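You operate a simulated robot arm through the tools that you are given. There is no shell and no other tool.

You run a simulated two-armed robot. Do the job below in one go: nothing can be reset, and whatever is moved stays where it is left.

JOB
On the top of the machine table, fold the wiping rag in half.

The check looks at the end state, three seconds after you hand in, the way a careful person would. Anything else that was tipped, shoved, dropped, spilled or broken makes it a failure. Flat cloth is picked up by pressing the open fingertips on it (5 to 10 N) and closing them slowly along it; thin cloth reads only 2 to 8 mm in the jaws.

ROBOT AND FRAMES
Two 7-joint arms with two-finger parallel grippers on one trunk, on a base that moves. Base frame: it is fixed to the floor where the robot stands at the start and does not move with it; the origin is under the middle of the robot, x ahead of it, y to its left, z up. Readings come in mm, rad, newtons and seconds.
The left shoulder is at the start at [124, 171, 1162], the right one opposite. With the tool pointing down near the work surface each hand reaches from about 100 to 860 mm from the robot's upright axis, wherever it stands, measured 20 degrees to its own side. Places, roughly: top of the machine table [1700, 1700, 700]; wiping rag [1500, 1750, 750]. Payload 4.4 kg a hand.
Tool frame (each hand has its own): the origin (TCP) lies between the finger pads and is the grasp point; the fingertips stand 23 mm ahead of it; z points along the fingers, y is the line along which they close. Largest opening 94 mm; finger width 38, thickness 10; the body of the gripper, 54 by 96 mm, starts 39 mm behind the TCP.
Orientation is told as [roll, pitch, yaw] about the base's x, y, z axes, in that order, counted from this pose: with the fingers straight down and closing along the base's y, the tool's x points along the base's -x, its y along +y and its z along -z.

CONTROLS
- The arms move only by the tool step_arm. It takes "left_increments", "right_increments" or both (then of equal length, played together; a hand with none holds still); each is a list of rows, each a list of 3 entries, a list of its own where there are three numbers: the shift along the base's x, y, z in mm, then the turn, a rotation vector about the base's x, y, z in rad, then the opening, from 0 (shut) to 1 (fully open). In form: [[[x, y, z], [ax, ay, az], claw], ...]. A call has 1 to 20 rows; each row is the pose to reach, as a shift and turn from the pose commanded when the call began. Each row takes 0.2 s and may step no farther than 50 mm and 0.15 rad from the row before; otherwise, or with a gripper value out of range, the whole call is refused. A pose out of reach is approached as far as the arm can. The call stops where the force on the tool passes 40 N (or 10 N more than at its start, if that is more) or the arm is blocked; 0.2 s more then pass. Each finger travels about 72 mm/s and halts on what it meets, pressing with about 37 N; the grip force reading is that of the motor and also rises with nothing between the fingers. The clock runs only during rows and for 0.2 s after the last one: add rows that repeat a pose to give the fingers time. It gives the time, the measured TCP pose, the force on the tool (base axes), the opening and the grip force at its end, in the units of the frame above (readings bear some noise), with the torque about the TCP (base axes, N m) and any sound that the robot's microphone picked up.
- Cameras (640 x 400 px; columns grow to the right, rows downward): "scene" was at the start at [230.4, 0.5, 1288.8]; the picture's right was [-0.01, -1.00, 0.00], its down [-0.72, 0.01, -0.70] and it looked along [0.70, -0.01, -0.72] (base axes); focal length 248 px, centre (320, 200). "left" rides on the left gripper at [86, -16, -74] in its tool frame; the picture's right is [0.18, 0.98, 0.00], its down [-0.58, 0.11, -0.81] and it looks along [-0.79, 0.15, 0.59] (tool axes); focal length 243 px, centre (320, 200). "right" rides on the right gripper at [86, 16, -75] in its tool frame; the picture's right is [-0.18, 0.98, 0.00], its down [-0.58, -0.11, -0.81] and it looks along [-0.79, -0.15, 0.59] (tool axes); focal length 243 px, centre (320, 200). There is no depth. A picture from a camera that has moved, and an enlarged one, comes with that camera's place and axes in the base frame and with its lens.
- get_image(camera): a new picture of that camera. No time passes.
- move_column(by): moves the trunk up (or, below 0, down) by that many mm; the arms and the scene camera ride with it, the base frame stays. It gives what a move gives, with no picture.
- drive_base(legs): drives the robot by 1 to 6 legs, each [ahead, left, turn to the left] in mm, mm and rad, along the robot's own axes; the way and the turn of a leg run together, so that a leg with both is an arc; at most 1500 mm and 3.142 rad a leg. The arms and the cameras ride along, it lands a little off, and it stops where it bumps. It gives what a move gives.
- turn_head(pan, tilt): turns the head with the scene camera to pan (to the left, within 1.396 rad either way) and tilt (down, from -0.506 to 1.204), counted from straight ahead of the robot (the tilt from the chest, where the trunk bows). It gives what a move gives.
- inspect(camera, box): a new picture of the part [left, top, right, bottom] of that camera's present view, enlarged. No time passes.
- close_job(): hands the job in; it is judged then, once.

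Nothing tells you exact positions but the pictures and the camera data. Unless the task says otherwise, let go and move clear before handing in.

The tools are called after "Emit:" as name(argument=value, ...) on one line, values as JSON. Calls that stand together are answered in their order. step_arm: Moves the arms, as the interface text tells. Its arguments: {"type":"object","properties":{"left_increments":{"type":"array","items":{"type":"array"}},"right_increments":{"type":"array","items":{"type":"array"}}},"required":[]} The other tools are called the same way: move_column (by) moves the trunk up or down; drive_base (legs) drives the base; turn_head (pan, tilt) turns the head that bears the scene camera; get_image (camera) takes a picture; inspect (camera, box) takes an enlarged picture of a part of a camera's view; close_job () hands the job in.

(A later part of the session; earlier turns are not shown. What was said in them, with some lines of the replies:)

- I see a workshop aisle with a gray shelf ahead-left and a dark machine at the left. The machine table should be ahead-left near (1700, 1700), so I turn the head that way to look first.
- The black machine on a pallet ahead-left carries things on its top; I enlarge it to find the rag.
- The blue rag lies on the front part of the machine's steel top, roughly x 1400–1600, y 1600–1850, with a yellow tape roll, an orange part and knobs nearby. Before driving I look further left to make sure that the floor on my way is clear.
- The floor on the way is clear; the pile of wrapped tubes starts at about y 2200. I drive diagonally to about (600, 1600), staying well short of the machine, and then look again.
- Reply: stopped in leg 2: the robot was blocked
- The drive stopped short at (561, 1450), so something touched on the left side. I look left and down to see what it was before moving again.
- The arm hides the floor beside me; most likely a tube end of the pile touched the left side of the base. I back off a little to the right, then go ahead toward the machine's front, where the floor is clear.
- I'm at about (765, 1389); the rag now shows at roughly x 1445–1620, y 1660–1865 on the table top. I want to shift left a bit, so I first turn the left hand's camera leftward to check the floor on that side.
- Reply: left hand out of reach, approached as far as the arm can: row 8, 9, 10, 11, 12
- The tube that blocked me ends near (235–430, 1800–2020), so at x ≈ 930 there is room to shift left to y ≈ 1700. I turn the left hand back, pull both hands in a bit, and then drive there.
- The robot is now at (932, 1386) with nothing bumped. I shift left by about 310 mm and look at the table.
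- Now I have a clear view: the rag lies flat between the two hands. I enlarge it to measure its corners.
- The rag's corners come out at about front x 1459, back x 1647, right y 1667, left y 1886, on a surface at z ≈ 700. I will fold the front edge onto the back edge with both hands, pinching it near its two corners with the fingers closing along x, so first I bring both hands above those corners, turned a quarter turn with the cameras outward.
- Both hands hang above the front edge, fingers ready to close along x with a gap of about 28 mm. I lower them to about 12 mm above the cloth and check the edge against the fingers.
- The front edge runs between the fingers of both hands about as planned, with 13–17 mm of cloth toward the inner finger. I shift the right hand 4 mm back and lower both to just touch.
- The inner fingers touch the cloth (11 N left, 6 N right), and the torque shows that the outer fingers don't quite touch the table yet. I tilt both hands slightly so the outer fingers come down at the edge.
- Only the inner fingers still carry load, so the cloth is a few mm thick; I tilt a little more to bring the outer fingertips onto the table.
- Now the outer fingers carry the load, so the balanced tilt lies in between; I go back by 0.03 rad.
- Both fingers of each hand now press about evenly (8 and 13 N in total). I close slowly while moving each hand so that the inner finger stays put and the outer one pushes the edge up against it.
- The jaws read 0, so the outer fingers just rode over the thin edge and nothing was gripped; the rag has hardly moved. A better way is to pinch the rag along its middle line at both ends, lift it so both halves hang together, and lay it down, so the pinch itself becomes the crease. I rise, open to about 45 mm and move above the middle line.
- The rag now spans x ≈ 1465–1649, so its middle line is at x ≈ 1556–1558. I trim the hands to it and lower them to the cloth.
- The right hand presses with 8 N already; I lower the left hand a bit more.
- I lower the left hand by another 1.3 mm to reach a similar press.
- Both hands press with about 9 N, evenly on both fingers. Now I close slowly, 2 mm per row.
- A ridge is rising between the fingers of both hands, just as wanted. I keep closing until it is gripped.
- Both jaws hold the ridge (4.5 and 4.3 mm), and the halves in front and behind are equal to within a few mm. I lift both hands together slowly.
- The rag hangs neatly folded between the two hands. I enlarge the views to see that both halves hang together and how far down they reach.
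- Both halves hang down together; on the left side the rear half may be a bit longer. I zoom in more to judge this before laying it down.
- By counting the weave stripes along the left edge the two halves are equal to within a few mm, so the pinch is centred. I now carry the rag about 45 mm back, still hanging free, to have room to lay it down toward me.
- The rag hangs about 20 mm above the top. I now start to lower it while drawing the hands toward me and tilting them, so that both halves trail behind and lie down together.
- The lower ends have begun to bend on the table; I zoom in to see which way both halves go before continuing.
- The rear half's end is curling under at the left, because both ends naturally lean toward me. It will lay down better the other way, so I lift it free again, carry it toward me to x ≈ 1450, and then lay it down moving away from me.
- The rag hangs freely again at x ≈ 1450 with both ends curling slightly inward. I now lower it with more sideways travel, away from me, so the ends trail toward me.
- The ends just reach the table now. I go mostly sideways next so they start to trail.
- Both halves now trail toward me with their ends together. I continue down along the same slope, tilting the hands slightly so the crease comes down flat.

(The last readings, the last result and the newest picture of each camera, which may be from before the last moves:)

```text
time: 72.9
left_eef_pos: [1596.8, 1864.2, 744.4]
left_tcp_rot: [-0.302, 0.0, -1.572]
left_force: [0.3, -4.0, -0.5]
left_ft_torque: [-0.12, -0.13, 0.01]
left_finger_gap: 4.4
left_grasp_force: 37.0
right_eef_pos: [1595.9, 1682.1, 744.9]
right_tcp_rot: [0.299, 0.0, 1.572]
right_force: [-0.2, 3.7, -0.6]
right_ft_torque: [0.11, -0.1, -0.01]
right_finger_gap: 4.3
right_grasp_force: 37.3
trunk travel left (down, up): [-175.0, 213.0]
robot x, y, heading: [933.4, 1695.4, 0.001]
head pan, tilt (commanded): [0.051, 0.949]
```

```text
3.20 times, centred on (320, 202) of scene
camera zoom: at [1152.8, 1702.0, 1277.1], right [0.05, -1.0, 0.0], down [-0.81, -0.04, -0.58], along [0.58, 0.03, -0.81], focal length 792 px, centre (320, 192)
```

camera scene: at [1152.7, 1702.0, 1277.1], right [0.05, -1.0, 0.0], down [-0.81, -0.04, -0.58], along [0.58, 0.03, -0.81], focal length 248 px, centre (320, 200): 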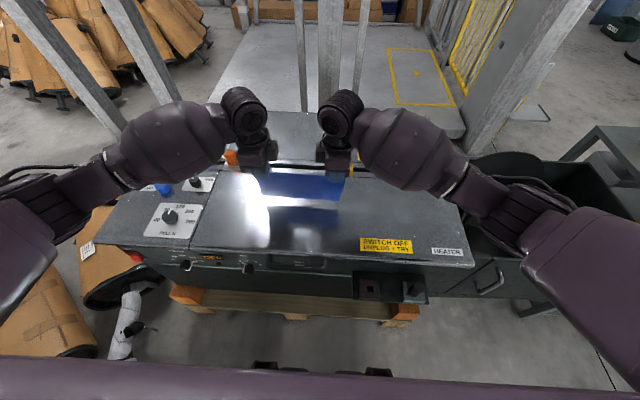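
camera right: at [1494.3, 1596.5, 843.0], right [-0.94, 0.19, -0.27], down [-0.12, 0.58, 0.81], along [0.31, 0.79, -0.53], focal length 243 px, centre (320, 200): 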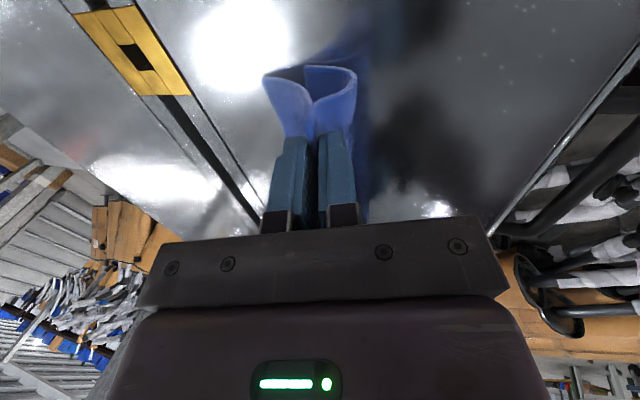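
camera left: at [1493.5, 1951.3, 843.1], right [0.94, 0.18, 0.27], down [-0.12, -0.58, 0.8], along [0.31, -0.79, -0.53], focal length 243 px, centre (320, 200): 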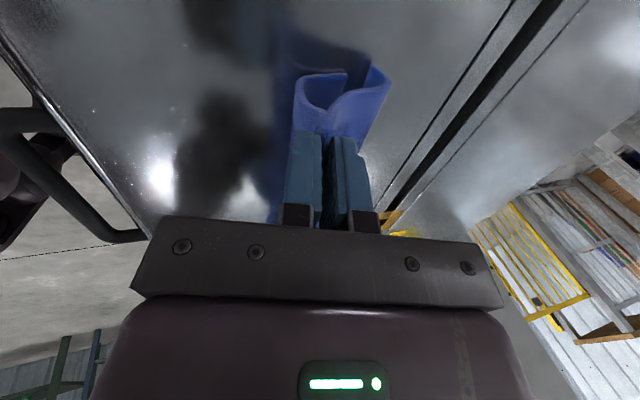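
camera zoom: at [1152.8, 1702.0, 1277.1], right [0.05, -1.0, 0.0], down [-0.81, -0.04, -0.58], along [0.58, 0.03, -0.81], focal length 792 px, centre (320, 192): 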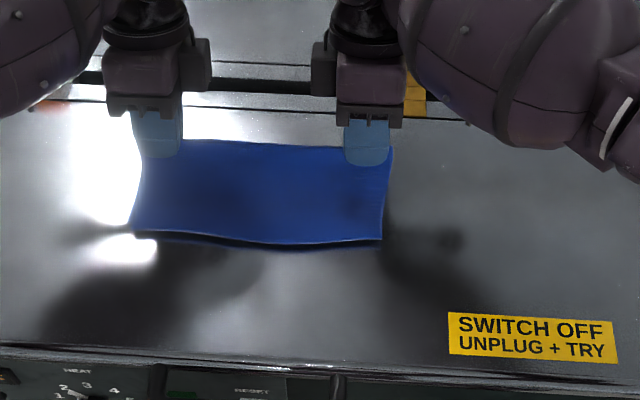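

The rag lies folded with the layers nearly coincident and the crease still in the fingers about 20 mm up. I lower the crease the last 14 mm.

Emit:
step_arm(left_increments=[[[2, 0, -4], [0, 0.03, 0], 0], [[4, -0.3, -8], [0, 0.06, 0], 0], [[5, -0.6, -11], [0, 0.08, 0], 0], [[6, -1, -13], [0, 0.1, 0], 0], [[6, -1, -14], [0, 0.1, 0], 0], [[6, -1, -14], [0, 0.1, 0], 0]], right_increments=[[[2, 0, -4], [0, 0.03, 0], 0], [[4, 0.3, -8], [0, 0.06, 0], 0], [[5, 0.6, -11], [0, 0.08, 0], 0], [[6, 1, -13], [0, 0.1, 0], 0], [[6, 1, -14], [0, 0.1, 0], 0], [[6, 1, -14], [0, 0.1, 0], 0]])

Emit:
inspect(camera="left", box=[160, 20, 400, 170])

Emit:
inspect(camera="right", box=[240, 20, 480, 170])

```text
time: 74.3
left_eef_pos: [1600.7, 1861.5, 731.3]
left_tcp_rot: [-0.398, 0.0, -1.572]
left_force: [0.1, -1.3, 2.0]
left_ft_torque: [-0.02, -0.09, -0.01]
left_finger_gap: 4.7
left_grasp_force: 37.5
right_eef_pos: [1601.4, 1684.0, 731.7]
right_tcp_rot: [0.399, 0.001, 1.568]
right_force: [-0.5, 1.3, 2.9]
right_ft_torque: [0.01, -0.08, 0.01]
right_finger_gap: 4.4
right_grasp_force: 36.6
trunk travel left (down, up): [-175.0, 213.0]
robot x, y, heading: [930.7, 1692.1, 0.002]
head pan, tilt (commanded): [0.051, 0.949]
```

```text
2.67 times, centred on (280, 95) of left
camera zoom: at [1615.8, 1949.1, 807.0], right [0.91, 0.18, -0.38], down [0.41, -0.58, 0.7], along [-0.09, -0.79, -0.6], focal length 647 px, centre (427, 480)
```

zoom: 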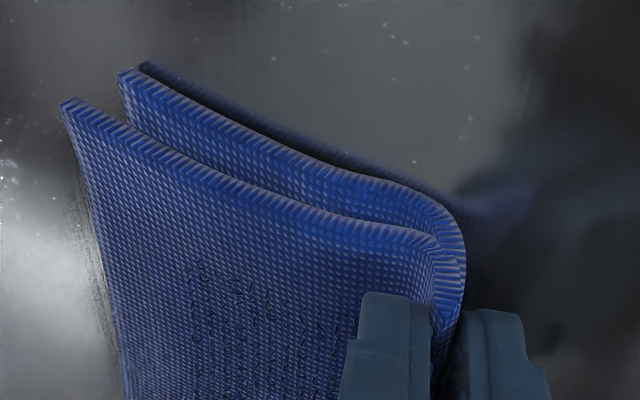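

```text
2.67 times, centred on (360, 95) of right
camera zoom: at [1615.6, 1597.0, 806.0], right [-0.91, 0.19, 0.38], down [0.41, 0.58, 0.7], along [-0.09, 0.79, -0.6], focal length 647 px, centre (213, 480)
```

zoom: 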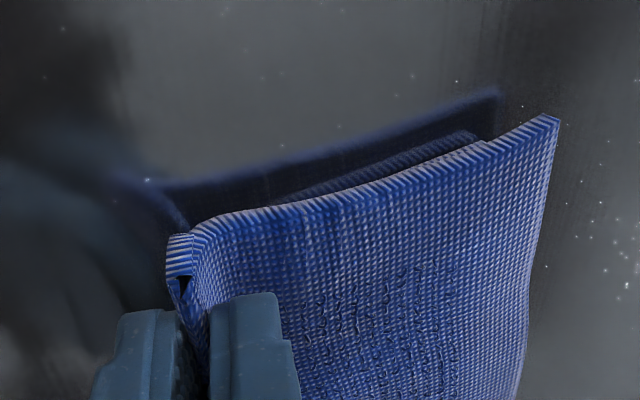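

The crease is down (2–3 N contact). I open the fingers slowly, easing up a little as the lower finger swings down.

Emit:
step_arm(left_increments=[[[0, 0, 0.2], [0, 0, 0], 0.06], [[0, 0, 0.7], [0, 0, 0], 0.08], [[0, 0, 1.2], [0, 0, 0], 0.11], [[0, 0, 1.8], [0, 0, 0], 0.14], [[0, 0, 2.4], [0, 0, 0], 0.17], [[0, 0, 3], [0, 0, 0], 0.2], [[0, 0, 3.6], [0, 0, 0], 0.23], [[0, 0, 4.2], [0, 0, 0], 0.26], [[0, 0, 4.8], [0, 0, 0], 0.29], [[0, 0, 5.4], [0, 0, 0], 0.32], [[0, 0, 5.4], [0, 0, 0], 0.32], [[0, 0, 5.4], [0, 0, 0], 0.32]], right_increments=[[[0, 0, 0.2], [0, 0, 0], 0.06], [[0, 0, 0.7], [0, 0, 0], 0.08], [[0, 0, 1.2], [0, 0, 0], 0.11], [[0, 0, 1.8], [0, 0, 0], 0.14], [[0, 0, 2.4], [0, 0, 0], 0.17], [[0, 0, 3], [0, 0, 0], 0.2], [[0, 0, 3.6], [0, 0, 0], 0.23], [[0, 0, 4.2], [0, 0, 0], 0.26], [[0, 0, 4.8], [0, 0, 0], 0.29], [[0, 0, 5.4], [0, 0, 0], 0.32], [[0, 0, 5.4], [0, 0, 0], 0.32], [[0, 0, 5.4], [0, 0, 0], 0.32]])

Emit:
inspect(camera="left", box=[160, 20, 480, 220])

Emit:
inspect(camera="right", box=[160, 20, 480, 220])

Emit:
inspect(camera="scene", box=[220, 140, 420, 265])

```text
time: 76.9
left_eef_pos: [1602.2, 1861.9, 736.2]
left_tcp_rot: [-0.4, 0.0, -1.573]
left_force: [-0.6, 0.2, -0.3]
left_ft_torque: [-0.01, 0.0, 0.05]
left_finger_gap: 30.1
left_grasp_force: 0.0
right_eef_pos: [1602.5, 1683.5, 737.3]
right_tcp_rot: [0.4, 0.001, 1.57]
right_force: [0.6, 0.1, 0.1]
right_ft_torque: [-0.02, -0.02, 0.01]
right_finger_gap: 30.4
right_grasp_force: 0.1
trunk travel left (down, up): [-175.0, 213.0]
robot x, y, heading: [927.6, 1697.8, 0.001]
head pan, tilt (commanded): [0.051, 0.949]
```

```text
2.00 times, centred on (320, 120) of left
camera zoom: at [1615.7, 1949.4, 811.8], right [0.91, 0.18, -0.38], down [0.41, -0.58, 0.7], along [-0.09, -0.79, -0.6], focal length 485 px, centre (320, 360)
```

zoom: 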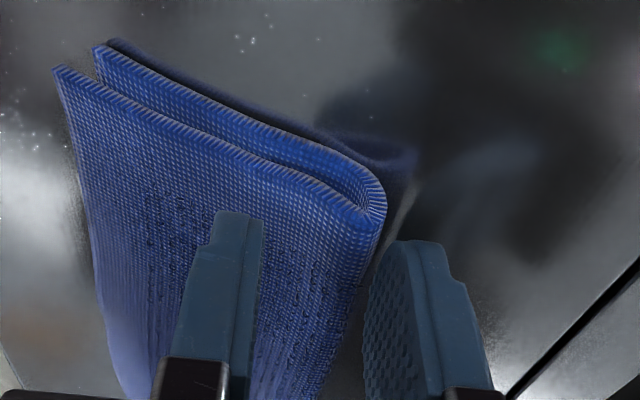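

```text
2.00 times, centred on (320, 120) of right
camera zoom: at [1616.0, 1596.7, 811.5], right [-0.91, 0.18, 0.38], down [0.41, 0.58, 0.7], along [-0.09, 0.79, -0.6], focal length 485 px, centre (320, 360)
```

zoom: 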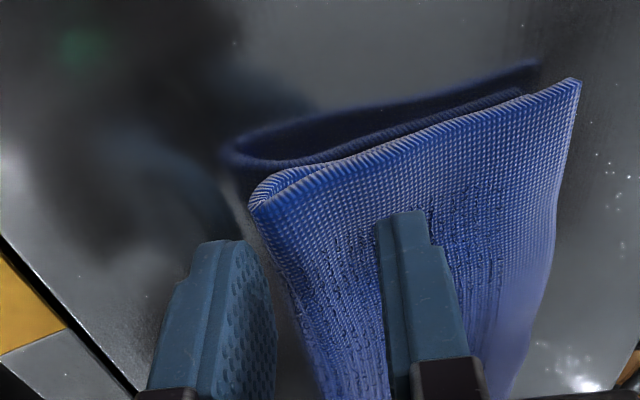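

```text
3.20 times, centred on (320, 202) of scene
camera zoom: at [1152.7, 1702.0, 1277.2], right [0.05, -1.0, 0.0], down [-0.81, -0.04, -0.58], along [0.58, 0.03, -0.81], focal length 792 px, centre (320, 192)
```

zoom: 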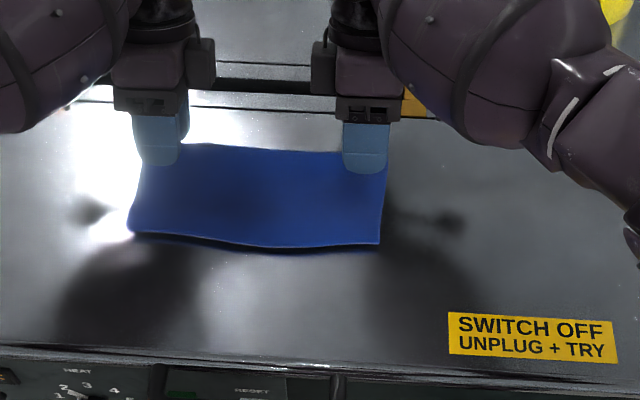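

The rag stays folded with a rounded crease. I retreat both hands up along their own axis, well clear, then look from above.

Emit:
step_arm(left_increments=[[[2, 0, 5], [0, 0, 0], 0.32], [[5, 0, 12], [0, 0, 0], 0.32], [[9, 0, 22], [0, 0, 0], 0.32], [[14, 0, 34], [0, 0, 0], 0.32], [[20, 0, 48], [0, 0, 0], 0.32], [[20, 10, 70], [0, -0.08, 0], 0.32], [[20, 25, 95], [0, -0.16, 0], 0.32], [[10, 40, 120], [0, -0.24, 0], 0.32], [[0, 60, 145], [0, -0.32, 0], 0.32], [[-20, 80, 165], [0, -0.4, 0], 0.32], [[-50, 100, 175], [0, -0.4, 0], 0.32], [[-80, 120, 175], [0, -0.4, 0], 0.32]], right_increments=[[[2, 0, 5], [0, 0, 0], 0.32], [[5, 0, 12], [0, 0, 0], 0.32], [[9, 0, 22], [0, 0, 0], 0.32], [[14, 0, 34], [0, 0, 0], 0.32], [[20, 0, 48], [0, 0, 0], 0.32], [[20, -10, 70], [0, -0.08, 0], 0.32], [[20, -25, 95], [0, -0.16, 0], 0.32], [[10, -40, 120], [0, -0.24, 0], 0.32], [[0, -60, 145], [0, -0.32, 0], 0.32], [[-20, -80, 165], [0, -0.4, 0], 0.32], [[-50, -100, 175], [0, -0.4, 0], 0.32], [[-80, -120, 175], [0, -0.4, 0], 0.32]])

Emit:
get_image(camera="scene")

Emit:
inspect(camera="scene", box=[240, 150, 360, 225])

Emit:
get_image(camera="left")

Emit:
get_image(camera="right")

```text
time: 79.5
left_eef_pos: [1523.0, 1983.1, 913.8]
left_tcp_rot: [0.002, 0.0, -1.573]
left_force: [0.2, 0.1, -0.2]
left_ft_torque: [-0.02, -0.04, -0.03]
left_finger_gap: 30.0
left_grasp_force: 0.1
right_eef_pos: [1519.2, 1563.3, 915.3]
right_tcp_rot: [-0.001, -0.001, 1.571]
right_force: [0.9, -1.0, 0.6]
right_ft_torque: [-0.02, 0.0, 0.02]
right_finger_gap: 30.3
right_grasp_force: 0.1
trunk travel left (down, up): [-175.0, 213.0]
robot x, y, heading: [928.4, 1695.7, -0.004]
head pan, tilt (commanded): [0.051, 0.949]
```

```text
taken
camera scene: at [1151.7, 1701.9, 1277.5], right [0.05, -1.0, 0.0], down [-0.81, -0.04, -0.58], along [0.58, 0.03, -0.81], focal length 248 px, centre (320, 200)
```

scene: 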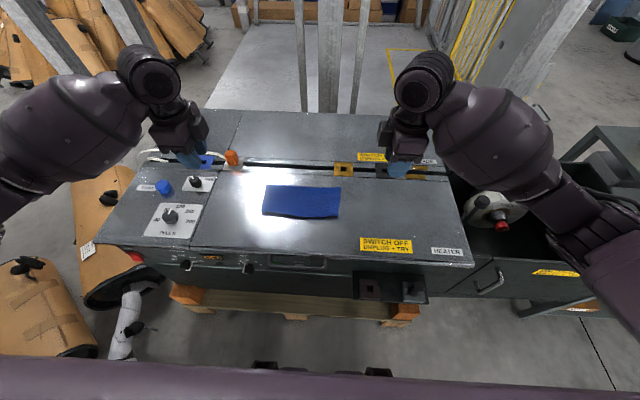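

```text
5.33 times, centred on (300, 188) of scene
camera zoom: at [1151.7, 1701.9, 1277.5], right [0.05, -1.0, 0.0], down [-0.81, -0.04, -0.58], along [0.58, 0.03, -0.81], focal length 1321 px, centre (427, 267)
```

zoom: 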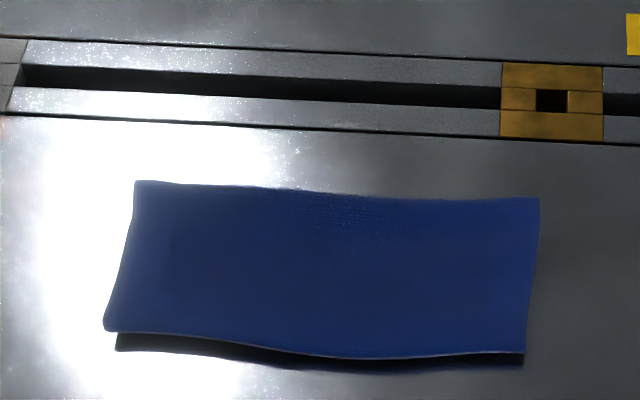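

```text
taken
camera left: at [1505.5, 2069.8, 989.0], right [0.98, 0.18, 0.0], down [0.11, -0.58, 0.81], along [0.15, -0.79, -0.59], focal length 243 px, centre (320, 200)
```

left: 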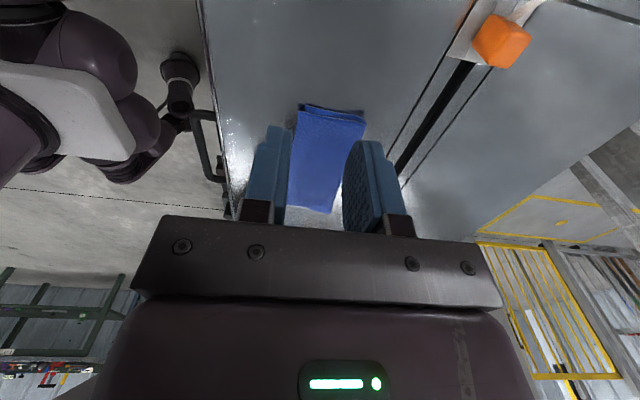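

```text
taken
camera right: at [1503.6, 1477.5, 989.3], right [-0.98, 0.18, 0.0], down [0.11, 0.58, 0.81], along [0.15, 0.79, -0.59], focal length 243 px, centre (320, 200)
```

right: 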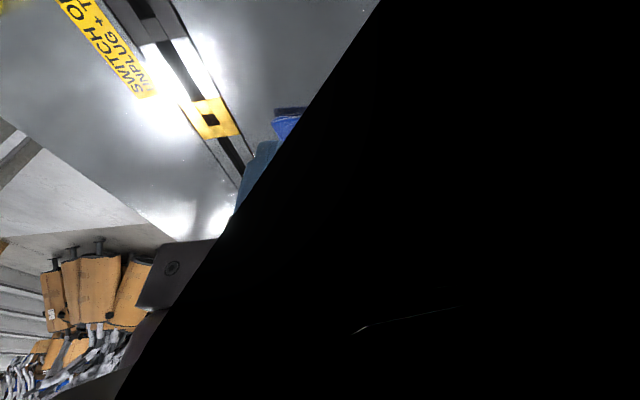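

From above the rag is now a neat rectangle of about 100 × 220 mm, half of what it was. I zoom in on the free edges to see how the two layers line up and how flat it lies.

Emit:
inspect(camera="left", box=[270, 90, 390, 165])

Emit:
inspect(camera="scene", box=[255, 200, 355, 225])

```text
5.33 times, centred on (330, 128) of left
camera zoom: at [1505.5, 2069.8, 989.0], right [0.98, 0.18, 0.0], down [0.11, -0.58, 0.81], along [0.15, -0.79, -0.59], focal length 1294 px, centre (267, 587)
```

zoom: 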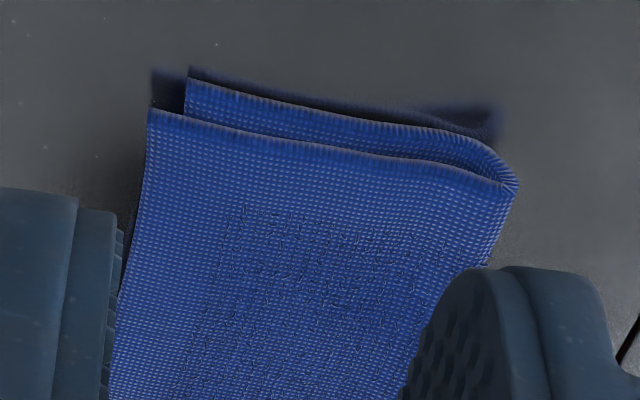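

```text
6.40 times, centred on (305, 212) of scene
camera zoom: at [1151.7, 1701.9, 1277.5], right [0.05, -1.0, 0.0], down [-0.81, -0.04, -0.58], along [0.58, 0.03, -0.81], focal length 1585 px, centre (416, 120)
```

zoom: 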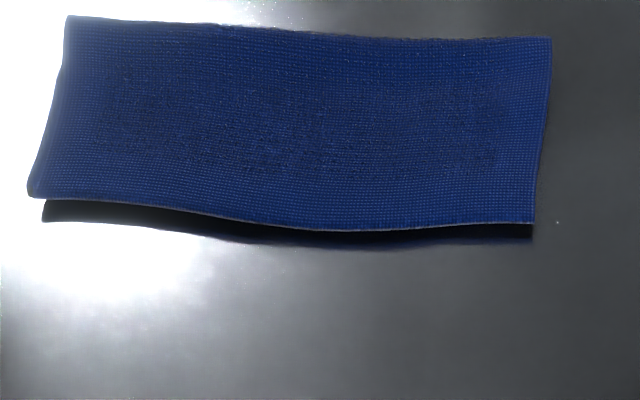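

At the left corner the two layers match to about 8 mm. I turn both hands back and retract them, which also gives their cameras a view of the free edges from the front.

Emit:
step_arm(left_increments=[[[-9, -3, 5], [0, 0, 0.13], 0.4], [[-18, -6, 10], [0, 0, 0.26], 0.5], [[-27, -9, 15], [0, 0, 0.39], 0.6], [[-36, -12, 20], [0, 0, 0.52], 0.6], [[-45, -15, 20], [0, 0, 0.65], 0.6], [[-54, -18, 20], [0, 0, 0.78], 0.6], [[-63, -21, 20], [0, 0, 0.91], 0.6], [[-72, -24, 20], [0, 0, 1.04], 0.6], [[-81, -27, 20], [0, 0, 1.17], 0.6], [[-90, -30, 20], [0, 0, 1.3], 0.6], [[-99, -33, 20], [0, 0, 1.43], 0.6], [[-110, -36, 20], [0, 0, 1.57], 0.6], [[-110, -36, 20], [0, 0, 1.57], 0.6]], right_increments=[[[-9, 2, 5], [0, 0, -0.13], 0.4], [[-18, 4, 10], [0, 0, -0.26], 0.5], [[-27, 6, 15], [0, 0, -0.39], 0.6], [[-36, 8, 20], [0, 0, -0.52], 0.6], [[-45, 10, 20], [0, 0, -0.65], 0.6], [[-54, 12, 20], [0, 0, -0.78], 0.6], [[-63, 14, 20], [0, 0, -0.91], 0.6], [[-72, 16, 20], [0, 0, -1.04], 0.6], [[-81, 18, 20], [0, 0, -1.17], 0.6], [[-90, 20, 20], [0, 0, -1.3], 0.6], [[-99, 20, 20], [0, 0, -1.43], 0.6], [[-110, 20, 20], [0, 0, -1.57], 0.6], [[-110, 20, 20], [0, 0, -1.57], 0.6]])

Emit:
get_image(camera="left")

Emit:
get_image(camera="right")

Emit:
inspect(camera="scene", box=[240, 150, 360, 225])

```text
time: 82.3
left_eef_pos: [1412.8, 1944.2, 930.9]
left_tcp_rot: [0.002, 0.0, 0.0]
left_force: [-0.5, 0.0, -0.7]
left_ft_torque: [-0.04, -0.02, 0.02]
left_finger_gap: 56.3
left_grasp_force: 0.1
right_eef_pos: [1411.4, 1582.1, 932.2]
right_tcp_rot: [0.001, 0.0, -0.002]
right_force: [0.6, -0.2, 0.4]
right_ft_torque: [0.0, 0.0, 0.01]
right_finger_gap: 56.3
right_grasp_force: 0.0
trunk travel left (down, up): [-175.0, 213.0]
robot x, y, heading: [930.6, 1695.2, 0.001]
head pan, tilt (commanded): [0.051, 0.949]
```

```text
taken
camera left: at [1325.4, 1930.1, 1006.4], right [-0.18, 0.98, 0.0], down [0.58, 0.11, 0.81], along [0.79, 0.15, -0.59], focal length 243 px, centre (320, 200)
```

left: 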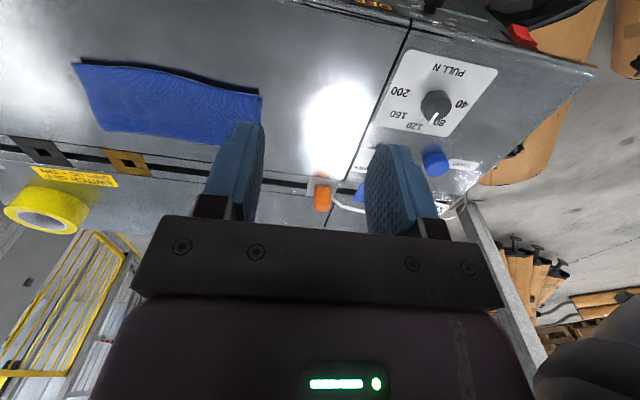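

```text
taken
camera right: at [1325.2, 1599.2, 1006.1], right [0.19, 0.98, 0.0], down [0.58, -0.11, 0.81], along [0.79, -0.15, -0.59], focal length 243 px, centre (320, 200)
```

right: 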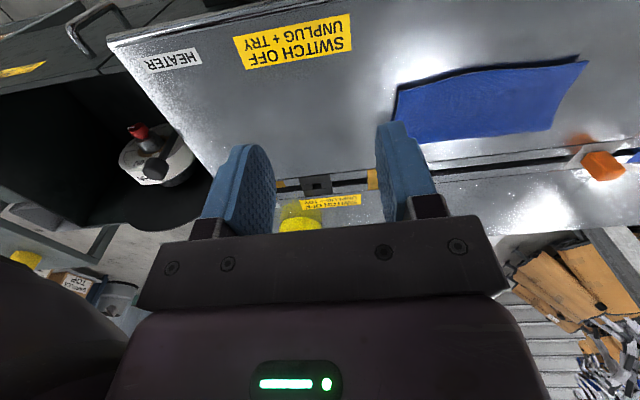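

```text
5.33 times, centred on (300, 188) of scene
camera zoom: at [1152.8, 1702.0, 1277.1], right [0.05, -1.0, 0.0], down [-0.81, -0.04, -0.58], along [0.58, 0.03, -0.81], focal length 1321 px, centre (427, 267)
```

zoom: 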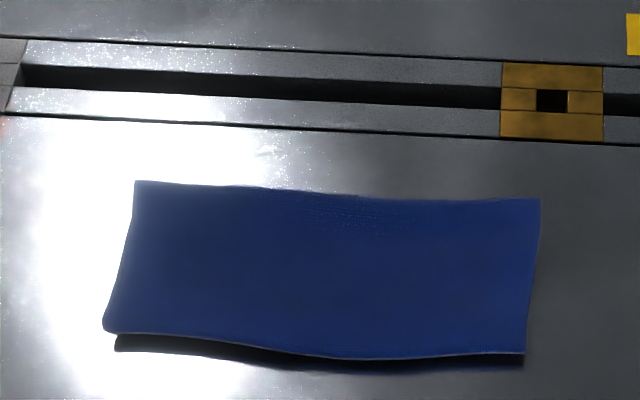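

Emit:
inspect(camera="left", box=[60, 40, 280, 178])

Emit:
inspect(camera="right", box=[380, 40, 600, 178])

```text
2.90 times, centred on (170, 109) of left
camera zoom: at [1325.4, 1930.1, 1006.4], right [-0.18, 0.98, 0.0], down [0.58, 0.11, 0.81], along [0.79, 0.15, -0.59], focal length 703 px, centre (755, 464)
```

zoom: 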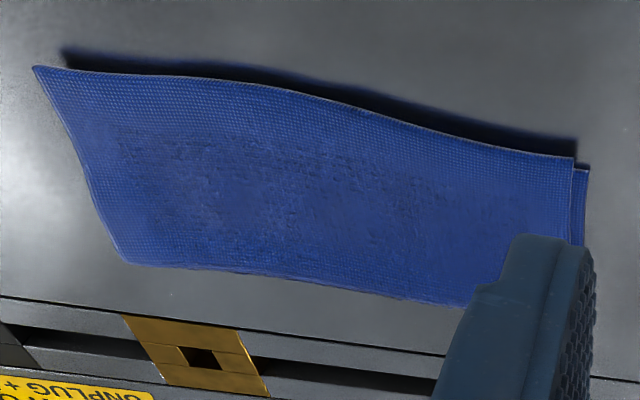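

```text
2.90 times, centred on (490, 109) of right
camera zoom: at [1325.2, 1599.2, 1006.1], right [0.19, 0.98, 0.0], down [0.58, -0.11, 0.81], along [0.79, -0.15, -0.59], focal length 703 px, centre (-173, 464)
```

zoom: 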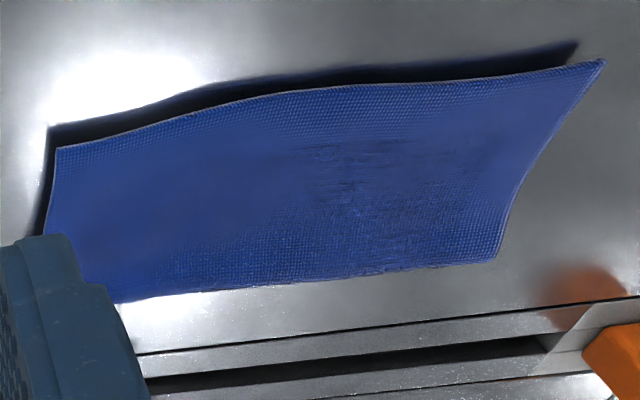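

The rag lies folded in half, about 100 × 220 mm, with the two layers matching to within roughly 8 mm at the left corner. The tape roll, orange part and knobs look unmoved, and both hands are open and clear above the table. I hand the job in.

Emit:
close_job()

```text
The job is handed in.
```

The rag is folded in half on the machine table and the job is handed in. I have no verdict back yet.

- **Fold:** the rag went from about 190 × 219 mm to about 100 × 220 mm. The two layers match to within roughly 8 mm at the left front corner. The right end looked lined up too, but I did not measure it. The crease is slightly rounded rather than pressed flat.
- **Things on the table:** the tape roll, the orange part and the knobs looked unmoved in the last pictures. Both hands are open and about 230 mm above the table.
- **Possible contact on the floor:** on the way in, the base stopped against something on its left. It was most likely one of the wrapped tubes in the pile on the floor. I backed off at once, but I could not check from the pictures whether the tube shifted.
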